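You operate a simulated robot arm through the tools that you are given. There is no shell and no other tool. Be economical: measure what you need, move in short steps, check, and stop when the job is done.

Carry out the task below with a simulated robot arm. There is one attempt and no reset: what you move stays moved.

TASK
Take the water bottle and leave it on top of the green insole on the spares table top.
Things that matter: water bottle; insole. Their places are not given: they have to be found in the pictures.

It is judged by the outcome, as a careful person would: the job done as asked, and still so three seconds after it is handed in. It fails if anything else is knocked over, pushed out of place, dropped, spilled or broken.

THE ROBOT
A 6-joint arm with a two-finger parallel gripper, fixed in place. Base frame: the origin is at the foot of the arm, x ahead of it, y to its left, z up; the work surface is at about z = 0. Units: m, rad, N and s.
With the tool pointing down near the work surface it reaches from about 0.14 to 0.58 m from the base axis. Its first joint turns from -1.152 to 1.152 rad. Payload 2.1 kg.
The tool frame sits at the grasp point between the pads (the TCP): z along the fingers, y along the line on which they close. The tips reach 0.03 m beyond it. The gripper opens to 0.094 m. The fingers are 0.028 m wide and 0.01 m thick; the gripper's body (0.05 by 0.096 m) begins 0.055 m behind the TCP.
Orientation is told as [roll, pitch, yaw] about the base's x, y, z axes, in that order, counted from this pose: with the fingers straight down and closing along the base's y, the tool's x points along the base's -x, its y along +y and its z along -z.

THE INTERFACE
- The arm moves only by the tool drive_tool. Its argument "deltas" is a list of rows, each an object of numbers (a shift or turn left out is 0, a gripper value left out holds the last): "tx", "ty", "tz": the shift along the tool's x, y, z in cm; "twist": the turn about the tool's z in rad; "grip": the closure in counts, from 0 (fully open) to 255 (shut). In form: [{"tx": .., "ty": .., "tz": .., "twist": .., "grip": ..}, ...]. A call has 1 to 10 rows; each row is the pose to reach, as a shift and turn from the pose commanded when the call began, along the tool's axes at that moment. Rows are played at 5 a second. More than 0.05 m and 0.15 rad between two rows, or a gripper value outside its range, and nothing of the call is played. Where a pose cannot be reached the arm comes as near as it can. A force on the tool above 40 N (or 10 N above the force at the start of the call, whichever is more), or a blocked arm, ends the call early, and 0.2 s more pass. The fingers move at their own pace (about 0.072 m/s each) and stop on an object; they squeeze with about 23 N. The grip force told is the motor's: it shows also when the fingers shut on nothing. Time passes only in rows, and 0.2 s behind the last, so rows that repeat a pose let the fingers close. It gives the time, the measured TCP pose, the force on the tool (base axes), the opening and the grip force at its end, in the units of the frame above (readings bear some noise), and new pictures: "pictures" is both (left out), scene, wrist or none.
- Cameras (640 x 400 px; columns grow to the right, rows downward): "scene" is fixed at [0.0887, -0.385, 0.4779]; the picture's right is [0.51, -0.86, 0.00], its down [-0.53, -0.32, -0.79] and it looks along [0.68, 0.41, -0.61] (base axes); focal length 214 px, centre (320, 200). "wrist" rides on the gripper at [-0.037, 0, -0.058] in the tool frame; the picture's right is [0.00, -1.00, 0.00], its down [0.97, 0.00, -0.24] and it looks along [0.24, 0.00, 0.97] (tool axes); focal length 218 px, centre (320, 200).
- locate(camera, pixels): for up to 12 pixels [column, row] of the newest picture of that camera ("zoom" is the newest enlarged one), the place [x, y, z] in the base frame of the surface seen there, good to about 0.002 m, but the place of the scene camera against the robot may be out by one fixed shift of up to 0.025 m in any direction. It takes no simulated time.
- zoom(camera, box): a new picture of the part [left, top, right, bottom] of that camera's present view, enlarged. It takes no simulated time.
- close_job(): hands the job in; it is judged then, once.

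Work in short steps. Measure before you move; look again where a grasp or a placing could have gone wrong, and mend it. You have 60 turns and 120 pictures in all, those below and enlarged ones among them. Open the gripper and draw the arm clear of the work before you hand the job in, unless the task says otherwise; then end with one line.

The tools are called after ">>>" as a command line: name --argument value ..., lists and objects as JSON in quotes. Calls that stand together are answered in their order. drive_tool: Moves the arm, as the interface text tells. Its arguments: {"type":"object","properties":{"deltas":{"type":"array","items":{"type":"object","properties":{"tx":{"type":"number"},"ty":{"type":"number"},"tz":{"type":"number"},"twist":{"type":"number"},"grip":{"type":"number"}}}},"pictures":{"type":"string","enum":["both","scene","wrist","none"]}},"required":["deltas"]} The other tools are called the same way: locate (camera, pixels) gives the place of the surface under pixels of a picture; zoom (camera, box) takes an enlarged picture of a part of a camera's view; close_job () hands the job in.

At the start:

```text
time_s: 0.0
eef_pos: [0.1848, -0.2327, 0.3349]
ee_rot: [0.0, 0.0, 0.001]
contact_force: [-0.5, -0.1, -0.1]
width: 0.0939
grasp_force: 0.0
```

scene: 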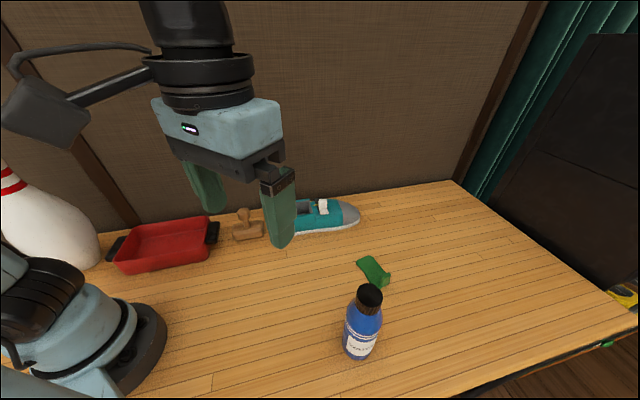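
wrist: 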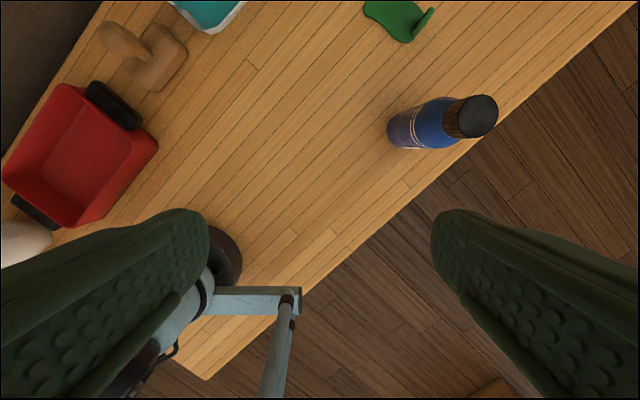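

The blue bottle is at scene (362,322) and a green item at (375,270). I'll zoom in and measure both.

>>> zoom --camera "scene" --box '[300, 230, 440, 370]'

>>> zoom --camera "scene" --box '[560, 240, 640, 390]'

>>> locate --camera "scene" --pixels '[[369, 292], [362, 330], [360, 352], [362, 262], [372, 272], [383, 283], [388, 275], [372, 258], [340, 340], [605, 343]]'

>>> locate --camera "wrist" --pixels '[[478, 115], [470, 95], [480, 135], [425, 123], [395, 128], [375, 8], [405, 15], [408, 38], [426, 15], [400, 160]]'

```text
2.86 times, centred on (370, 300) of scene
```

zoom: 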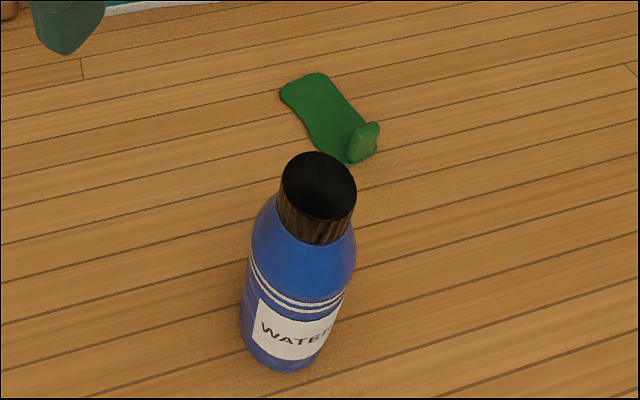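

```text
2.67 times, centred on (600, 315) of scene
```

zoom: 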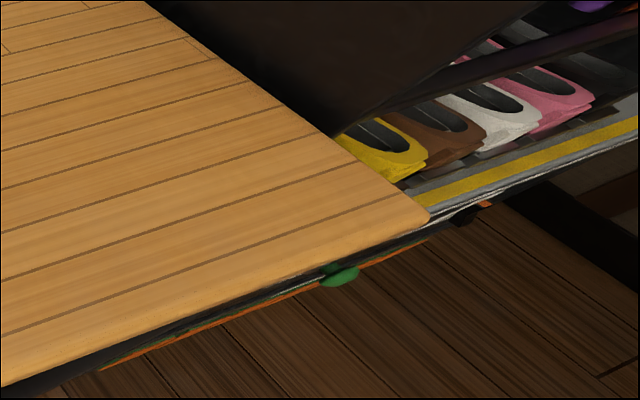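

```text
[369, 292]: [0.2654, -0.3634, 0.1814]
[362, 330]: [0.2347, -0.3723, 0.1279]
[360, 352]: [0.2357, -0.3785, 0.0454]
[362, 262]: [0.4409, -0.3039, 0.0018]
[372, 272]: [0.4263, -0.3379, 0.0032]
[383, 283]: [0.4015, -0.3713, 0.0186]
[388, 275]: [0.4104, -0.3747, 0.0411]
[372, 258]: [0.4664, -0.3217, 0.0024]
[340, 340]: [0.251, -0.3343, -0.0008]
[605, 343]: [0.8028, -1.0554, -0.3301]
```

```text
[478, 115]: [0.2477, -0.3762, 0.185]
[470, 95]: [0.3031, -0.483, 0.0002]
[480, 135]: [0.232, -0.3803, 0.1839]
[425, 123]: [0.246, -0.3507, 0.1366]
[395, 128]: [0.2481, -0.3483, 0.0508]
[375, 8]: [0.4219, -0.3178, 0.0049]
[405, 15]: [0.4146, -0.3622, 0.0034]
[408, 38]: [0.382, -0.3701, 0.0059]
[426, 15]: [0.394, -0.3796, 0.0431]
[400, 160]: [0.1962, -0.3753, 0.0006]
```

The bottle stands about 0.185 m tall, and the insole is a flat green piece with a tab at its -y end. I'll move the arm partway towards them at height for a closer view.

>>> drive_tool --deltas '[{"tx": -2.0, "ty": -3.5}, {"tx": -4.0, "ty": -7.0}, {"tx": -5.0, "ty": -10.5}, {"tx": -5.0, "ty": -12}, {"tx": -5.0, "ty": -12}]'

```text
time_s: 1.2
eef_pos: [0.2328, -0.3525, 0.3353]
ee_rot: [0.001, 0.001, -0.001]
contact_force: [0.3, -0.1, 1.0]
width: 0.0941
grasp_force: 0.1
```

scene: 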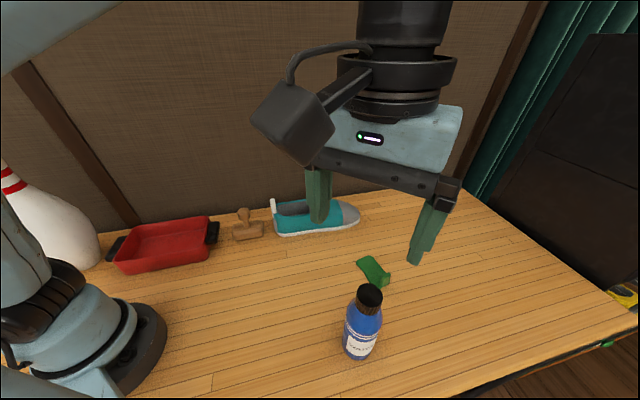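
wrist: 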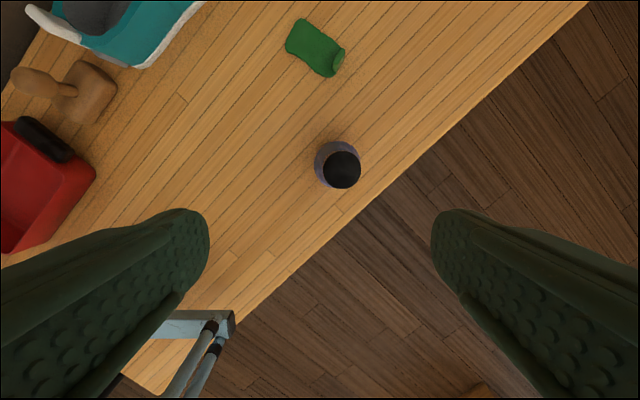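

The cap is now at wrist (343,170) and the insole at (315,48). I'll zoom on both and measure with the wrist camera.

>>> zoom --camera "wrist" --box '[250, 0, 410, 100]'

>>> locate --camera "wrist" --pixels '[[343, 170], [343, 153], [343, 186], [327, 170], [359, 170], [318, 160], [297, 25], [290, 45], [310, 25], [325, 45], [310, 65], [338, 62]]'

>>> zoom --camera "scene" --box '[310, 240, 420, 370]'

```text
4.00 times, centred on (330, 50) of wrist
```

zoom: 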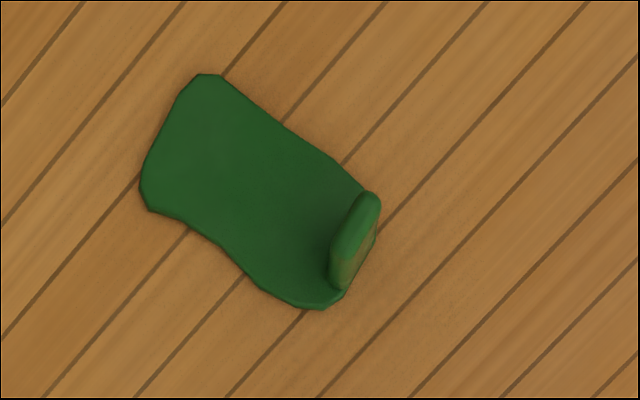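

```text
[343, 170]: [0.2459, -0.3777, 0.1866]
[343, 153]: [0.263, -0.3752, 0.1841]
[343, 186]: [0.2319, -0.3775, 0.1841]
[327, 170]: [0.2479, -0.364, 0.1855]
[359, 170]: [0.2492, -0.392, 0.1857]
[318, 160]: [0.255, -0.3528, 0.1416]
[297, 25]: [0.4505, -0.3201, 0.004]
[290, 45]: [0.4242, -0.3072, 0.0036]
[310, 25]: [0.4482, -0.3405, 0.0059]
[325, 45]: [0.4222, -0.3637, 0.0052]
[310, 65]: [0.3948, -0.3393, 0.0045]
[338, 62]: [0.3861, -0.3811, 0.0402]
```

```text
3.08 times, centred on (365, 305) of scene
```

zoom: 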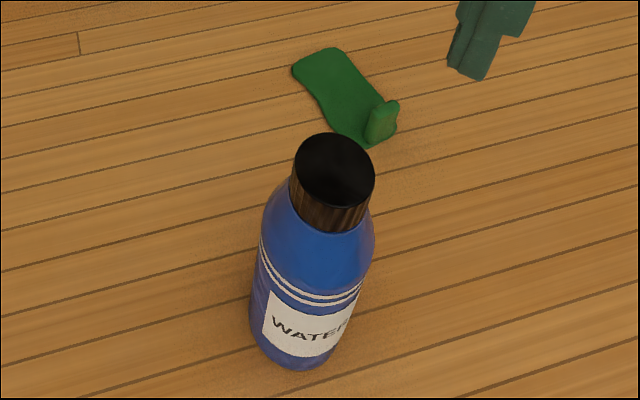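

Cap centre is about (0.248,-0.378), top z 0.185. I'll measure the tab rim and the flat's edges more finely to pick the placing point.

>>> locate --camera "wrist" --pixels '[[334, 61], [340, 50], [343, 50], [335, 69], [331, 62], [331, 54], [330, 75], [301, 20], [286, 47], [314, 46], [293, 33], [340, 46]]'

>>> locate --camera "zoom" --pixels '[[335, 140], [335, 200], [330, 220], [320, 270], [265, 210], [370, 240], [310, 360], [310, 330]]'

```text
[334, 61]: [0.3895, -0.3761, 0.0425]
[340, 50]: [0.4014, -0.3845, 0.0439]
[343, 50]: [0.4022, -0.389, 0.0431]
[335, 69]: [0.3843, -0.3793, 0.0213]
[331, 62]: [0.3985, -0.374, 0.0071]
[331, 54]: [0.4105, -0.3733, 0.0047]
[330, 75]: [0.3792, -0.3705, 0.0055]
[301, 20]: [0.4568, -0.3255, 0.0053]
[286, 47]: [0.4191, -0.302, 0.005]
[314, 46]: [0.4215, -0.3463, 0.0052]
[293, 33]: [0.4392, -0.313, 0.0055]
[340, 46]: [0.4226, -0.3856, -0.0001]
```

```text
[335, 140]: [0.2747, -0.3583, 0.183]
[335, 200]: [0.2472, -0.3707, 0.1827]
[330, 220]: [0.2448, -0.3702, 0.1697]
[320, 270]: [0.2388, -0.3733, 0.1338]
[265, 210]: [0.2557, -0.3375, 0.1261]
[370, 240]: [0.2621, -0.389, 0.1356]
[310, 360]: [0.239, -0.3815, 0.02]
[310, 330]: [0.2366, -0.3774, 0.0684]
```

I'll stop above the bottle with the fingertips just above the cap and check the alignment before going down.

>>> drive_tool --deltas '[{"tx": -1.5, "ty": -2.55}, {"tx": -1.5, "ty": -2.55, "tz": 4}, {"tx": -1.5, "ty": -2.55, "tz": 8}, {"tx": -1.5, "ty": -2.55, "tz": 11}, {"tx": -1.5, "ty": -2.55, "tz": 11}]'

```text
time_s: 2.4
eef_pos: [0.2505, -0.3768, 0.2248]
ee_rot: [0.001, 0.0, 0.0]
contact_force: [0.0, 0.1, -0.1]
width: 0.0942
grasp_force: 0.2
```

scene: 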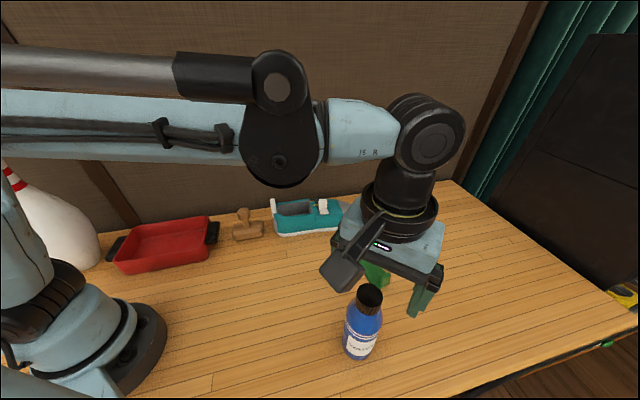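
wrist: 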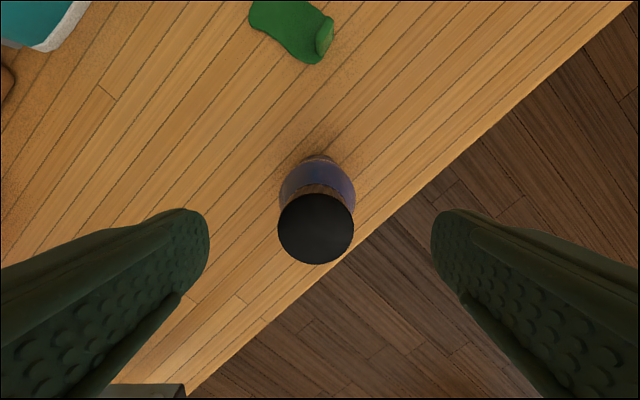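

The cap is centred between the fingers at wrist (316,229). I'll check its exact place.

>>> locate --camera "wrist" --pixels '[[316, 229], [281, 229], [351, 229], [316, 197], [316, 261], [283, 185], [352, 185], [318, 160]]'

```text
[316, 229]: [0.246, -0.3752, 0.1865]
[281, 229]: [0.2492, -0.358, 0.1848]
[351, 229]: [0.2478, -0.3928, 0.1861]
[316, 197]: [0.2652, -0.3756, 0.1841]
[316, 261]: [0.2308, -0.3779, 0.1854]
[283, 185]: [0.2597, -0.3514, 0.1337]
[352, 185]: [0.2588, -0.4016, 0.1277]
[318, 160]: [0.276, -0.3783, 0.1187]
```

Centre is (0.248,-0.376), which lines up well. I'll go down 9 cm, then close.

>>> drive_tool --deltas '[{"tz": 3}, {"tz": 6}, {"tz": 8}, {"tz": 8.9}, {"tz": 8.9}]'

```text
time_s: 3.6
eef_pos: [0.2491, -0.3787, 0.1362]
ee_rot: [0.001, -0.001, 0.001]
contact_force: [-0.3, 0.3, 0.4]
width: 0.0941
grasp_force: 0.0
```

scene: 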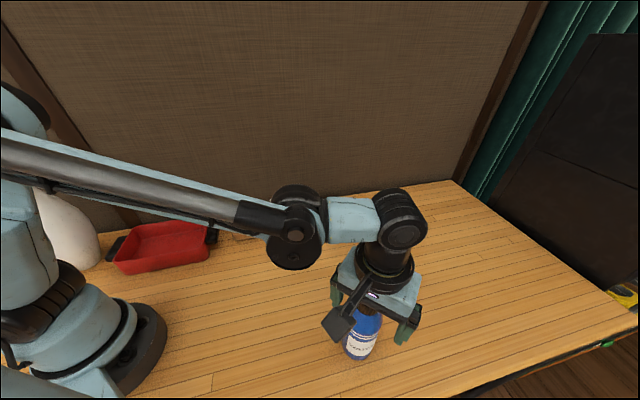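
wrist: 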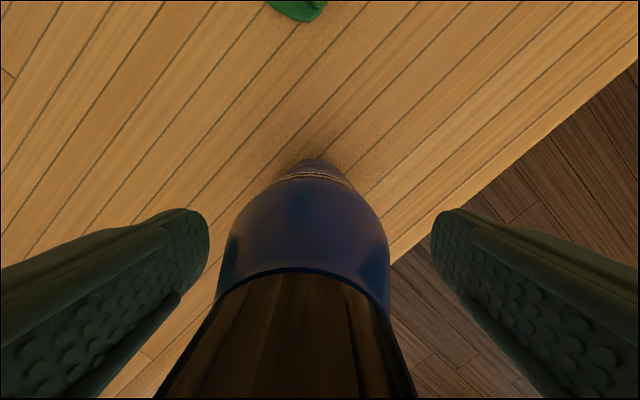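

No contact, and the bottle is between the pads. I'll nudge 2 mm towards +y and close the gripper.

>>> drive_tool --deltas '[{"ty": 0.2}, {"ty": 0.2, "grip": 255}, {"ty": 0.2, "grip": 255}, {"ty": 0.2, "grip": 255}, {"ty": 0.2, "grip": 255}, {"ty": 0.2, "grip": 255}]'

```text
time_s: 5.0
eef_pos: [0.2497, -0.3764, 0.1367]
ee_rot: [0.0, 0.0, 0.001]
contact_force: [-0.5, 0.6, 0.1]
width: 0.0516
grasp_force: 22.6
```

scene: 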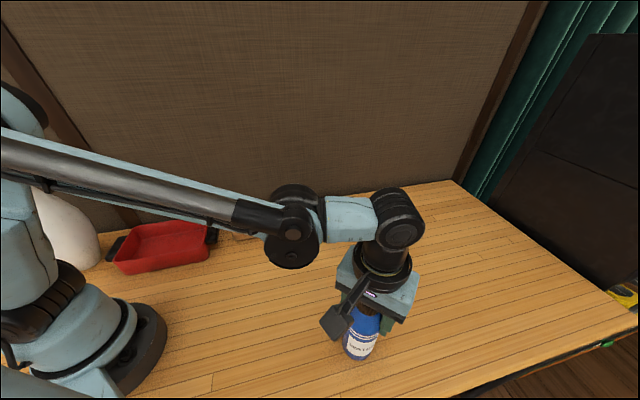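
wrist: 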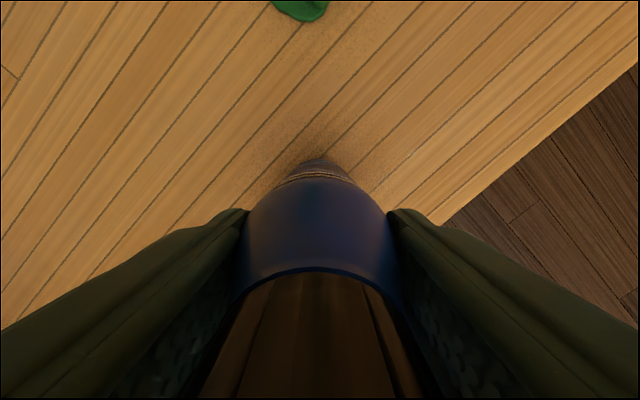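

The gripper holds at 52 mm width and 22.6 N. I'll lift slowly to check the grip.

>>> drive_tool --deltas '[{"tz": -0.5}, {"tz": -1.5}, {"tz": -3}, {"tz": -5}, {"tz": -7}, {"tz": -7}]'

```text
time_s: 6.4
eef_pos: [0.2499, -0.3742, 0.2053]
ee_rot: [0.001, 0.001, 0.0]
contact_force: [0.2, 0.0, -2.6]
width: 0.0517
grasp_force: 23.3
```

scene: 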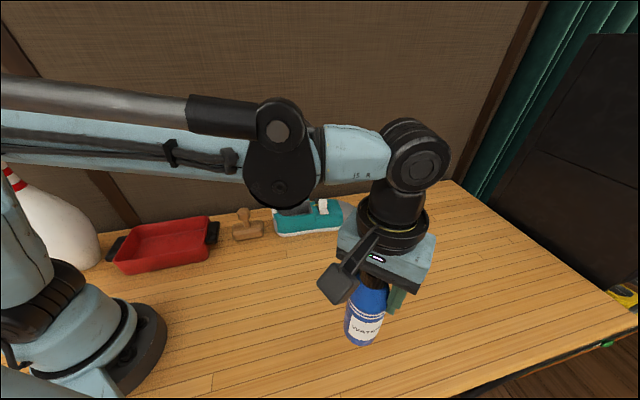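
wrist: 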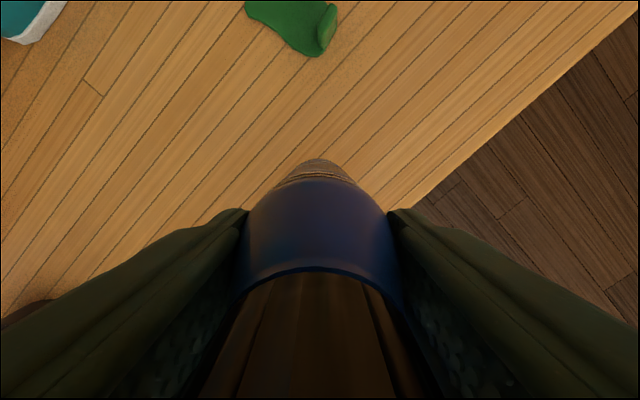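

The bottle is lifted and upright, and its base clears the 44 mm tab. I'll carry it over the insole: +0.170 in x, +0.029 in y.

>>> drive_tool --deltas '[{"tx": -2, "ty": 0.4}, {"tx": -5, "ty": 0.9}, {"tx": -8, "ty": 1.4}, {"tx": -11, "ty": 1.9}, {"tx": -14, "ty": 2.4}, {"tx": -16, "ty": 2.8}, {"tx": -17, "ty": 2.9}, {"tx": -17, "ty": 2.9}, {"tx": -17, "ty": 2.9}]'

```text
time_s: 8.4
eef_pos: [0.4193, -0.3483, 0.2063]
ee_rot: [-0.001, 0.0, -0.001]
contact_force: [-0.9, 0.2, -2.7]
width: 0.0516
grasp_force: 23.1
```

scene: 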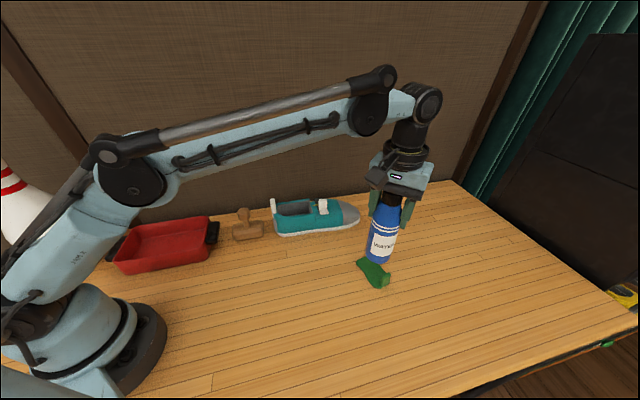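
wrist: 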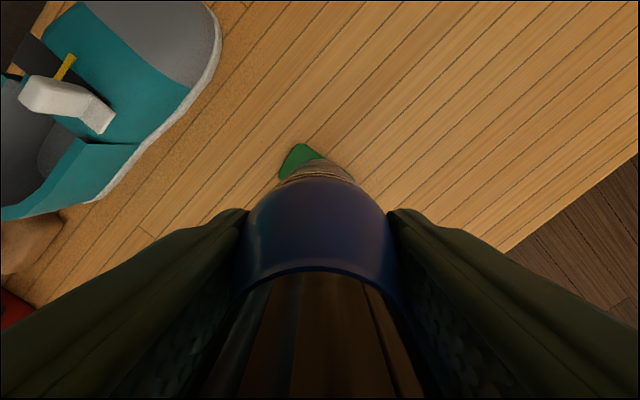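

I'll check the alignment of bottle and tab in the scene view before lowering.

>>> zoom --camera "scene" --box '[330, 190, 430, 300]'

>>> locate --camera "scene" --pixels '[[388, 275], [382, 281], [367, 258], [372, 261], [379, 263], [388, 258], [392, 250], [376, 225], [401, 225], [384, 245]]'

```text
3.64 times, centred on (380, 245) of scene
```

zoom: 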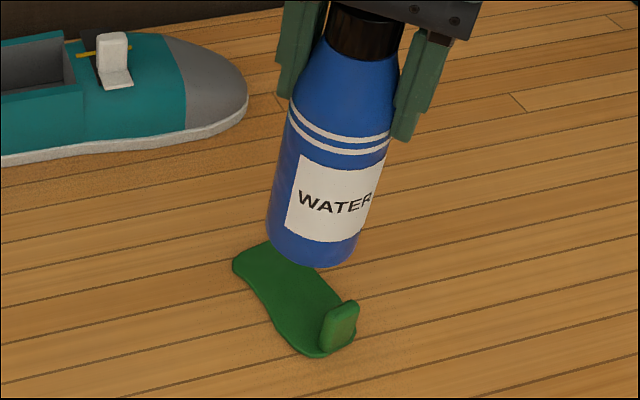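

```text
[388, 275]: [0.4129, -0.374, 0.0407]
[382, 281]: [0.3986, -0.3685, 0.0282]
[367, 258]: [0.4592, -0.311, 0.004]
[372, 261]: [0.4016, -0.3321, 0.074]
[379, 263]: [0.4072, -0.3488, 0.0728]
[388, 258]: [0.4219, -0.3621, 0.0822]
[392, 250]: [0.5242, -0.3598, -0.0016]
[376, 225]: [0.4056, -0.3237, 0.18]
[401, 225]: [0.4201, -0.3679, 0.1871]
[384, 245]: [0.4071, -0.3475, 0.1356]
```

The bottle centre is about (0.417,-0.348), and its edge clears the tab by roughly 9 mm. I'll lower to just above the insole.

>>> drive_tool --deltas '[{"tx": -0.1, "ty": 0.15, "tz": 1}, {"tx": -0.1, "ty": 0.15, "tz": 2.5}, {"tx": -0.1, "ty": 0.15, "tz": 4}, {"tx": -0.1, "ty": 0.15, "tz": 5}, {"tx": -0.1, "ty": 0.15, "tz": 5.5}, {"tx": -0.1, "ty": 0.15, "tz": 5.5}]'

>>> zoom --camera "scene" --box '[330, 190, 430, 300]'

```text
time_s: 9.8
eef_pos: [0.4204, -0.3448, 0.1514]
ee_rot: [-0.001, 0.001, 0.001]
contact_force: [0.2, 0.6, -2.9]
width: 0.0517
grasp_force: 23.1
```

scene: 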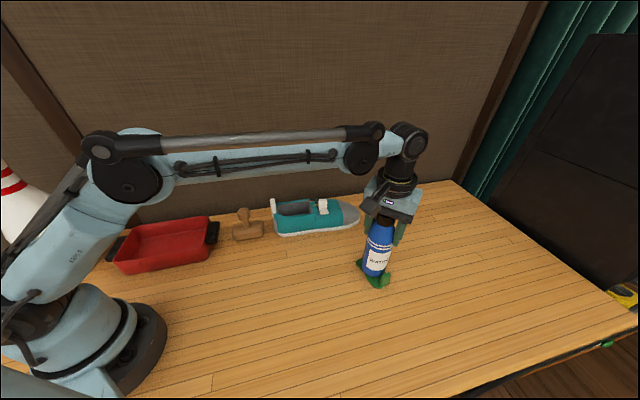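
wrist: 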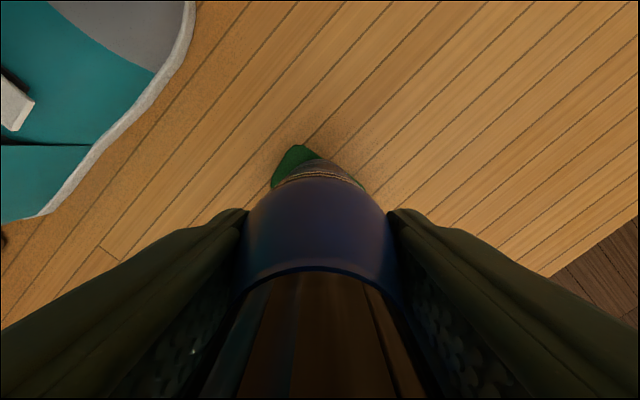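

```text
3.64 times, centred on (380, 245) of scene
```

zoom: 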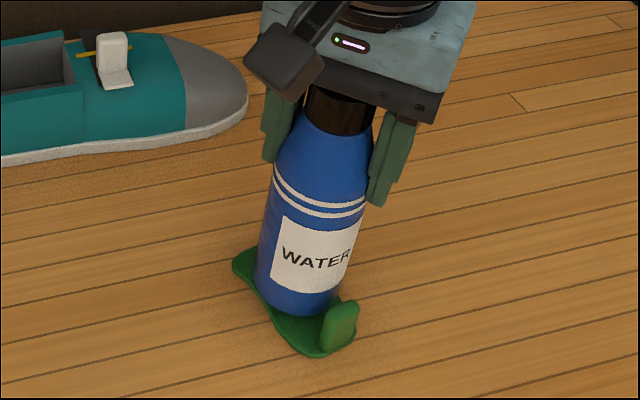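

It is well placed, with the tab clear. I'll lower in small steps until contact shows in the force.

>>> drive_tool --deltas '[{"tz": 0.4}, {"tz": 0.7}, {"tz": 0.8}, {"tz": 0.9}, {"tz": 0.9}]' --pictures "none"

```text
time_s: 11.0
eef_pos: [0.4204, -0.3462, 0.1413]
ee_rot: [0.0, 0.0, -0.001]
contact_force: [-1.1, -0.4, -3.0]
width: 0.0515
grasp_force: 23.3
```

There is no contact yet (-3.0 N). I'll continue in 1 mm steps.

>>> drive_tool --deltas '[{"tz": 0.1}, {"tz": 0.1}]' --pictures "none"

```text
time_s: 11.6
eef_pos: [0.4206, -0.3438, 0.1415]
ee_rot: [-0.001, 0.0, -0.001]
contact_force: [1.8, -0.2, 2.8]
width: 0.0515
grasp_force: 23.2
```

The force changed from -3.0 to +2.8 N, so the bottle is resting on the insole. I'll check the picture before releasing.

>>> zoom --camera "scene" --box '[330, 190, 430, 300]'

```text
3.64 times, centred on (380, 245) of scene
```

zoom: 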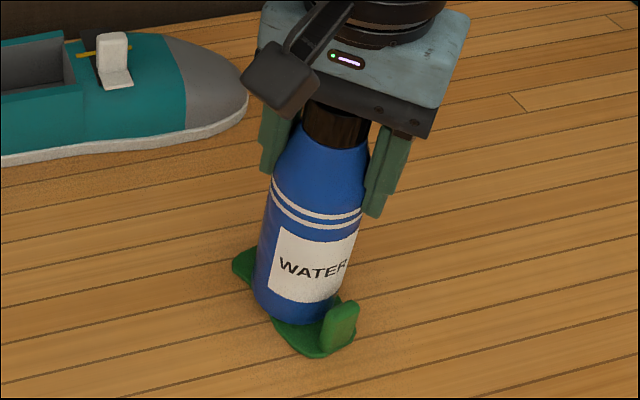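

The bottle is upright on the flat of the insole. I'll open the gripper in stages without moving.

>>> drive_tool --deltas '[{"grip": 100}, {"grip": 60}, {"grip": 0}, {"grip": 0}, {"grip": 0}]'

```text
time_s: 12.8
eef_pos: [0.4213, -0.3452, 0.1405]
ee_rot: [0.0, 0.0, 0.001]
contact_force: [0.4, 0.2, 0.0]
width: 0.094
grasp_force: 0.0
```

scene: 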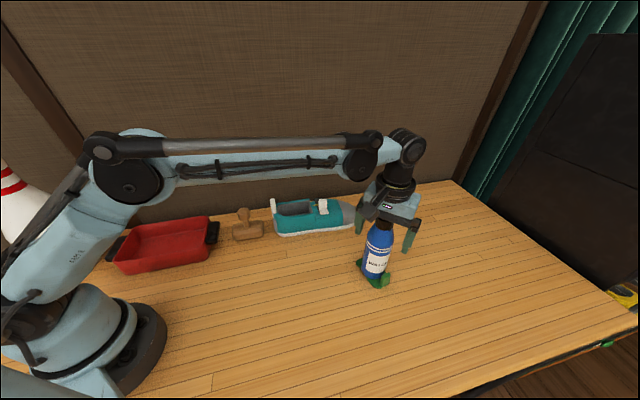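
wrist: 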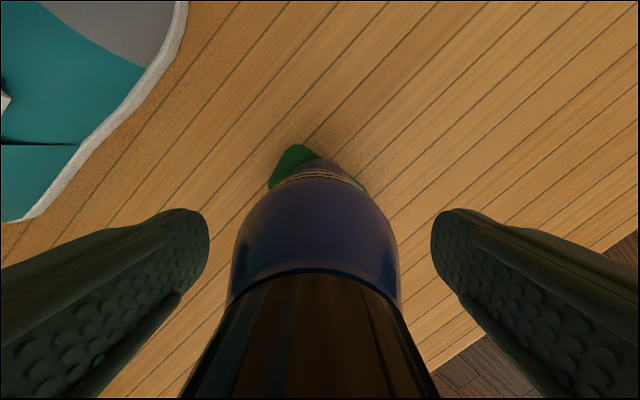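

The gripper is open, the bottle is standing and both sides are clear. I'll rise straight up, then back away.

>>> drive_tool --deltas '[{"tz": -2}, {"tz": -5}, {"tz": -9}, {"tz": -12}, {"tz": -14}, {"tx": 4, "tz": -14}, {"tx": 8, "tz": -14}, {"tx": 12, "tz": -14}, {"tx": 12, "tz": -14}]'

>>> zoom --camera "scene" --box '[330, 190, 430, 300]'

```text
time_s: 14.8
eef_pos: [0.299, -0.3451, 0.2814]
ee_rot: [0.001, -0.001, -0.001]
contact_force: [0.2, 0.1, 0.1]
width: 0.094
grasp_force: 0.0
out of reach, approached as far as the arm can: row 4, 5
```

scene: 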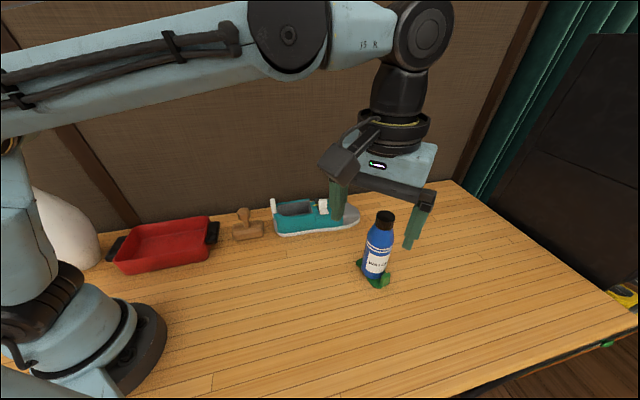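
wrist: 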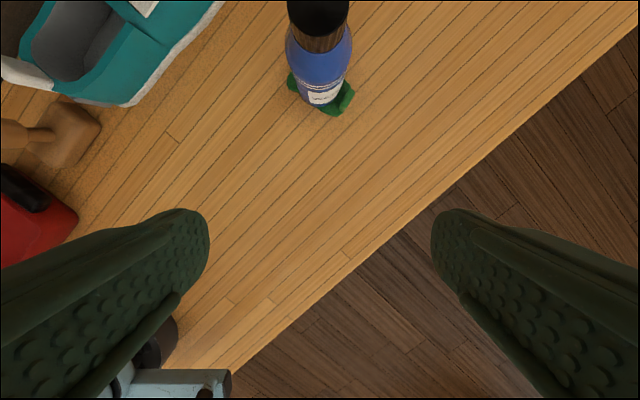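

```text
3.64 times, centred on (380, 245) of scene
```

zoom: 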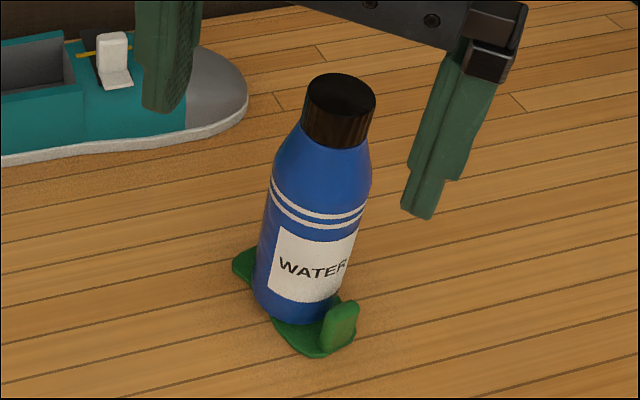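

The bottle stands upright on the insole, nothing else has moved and the arm is clear, so I'm handing the job in.

>>> close_job

```text
The job is handed in.
```

The water bottle is standing upright on the green insole on the table top; the gripper is open, the arm is clear, and nothing else was moved.
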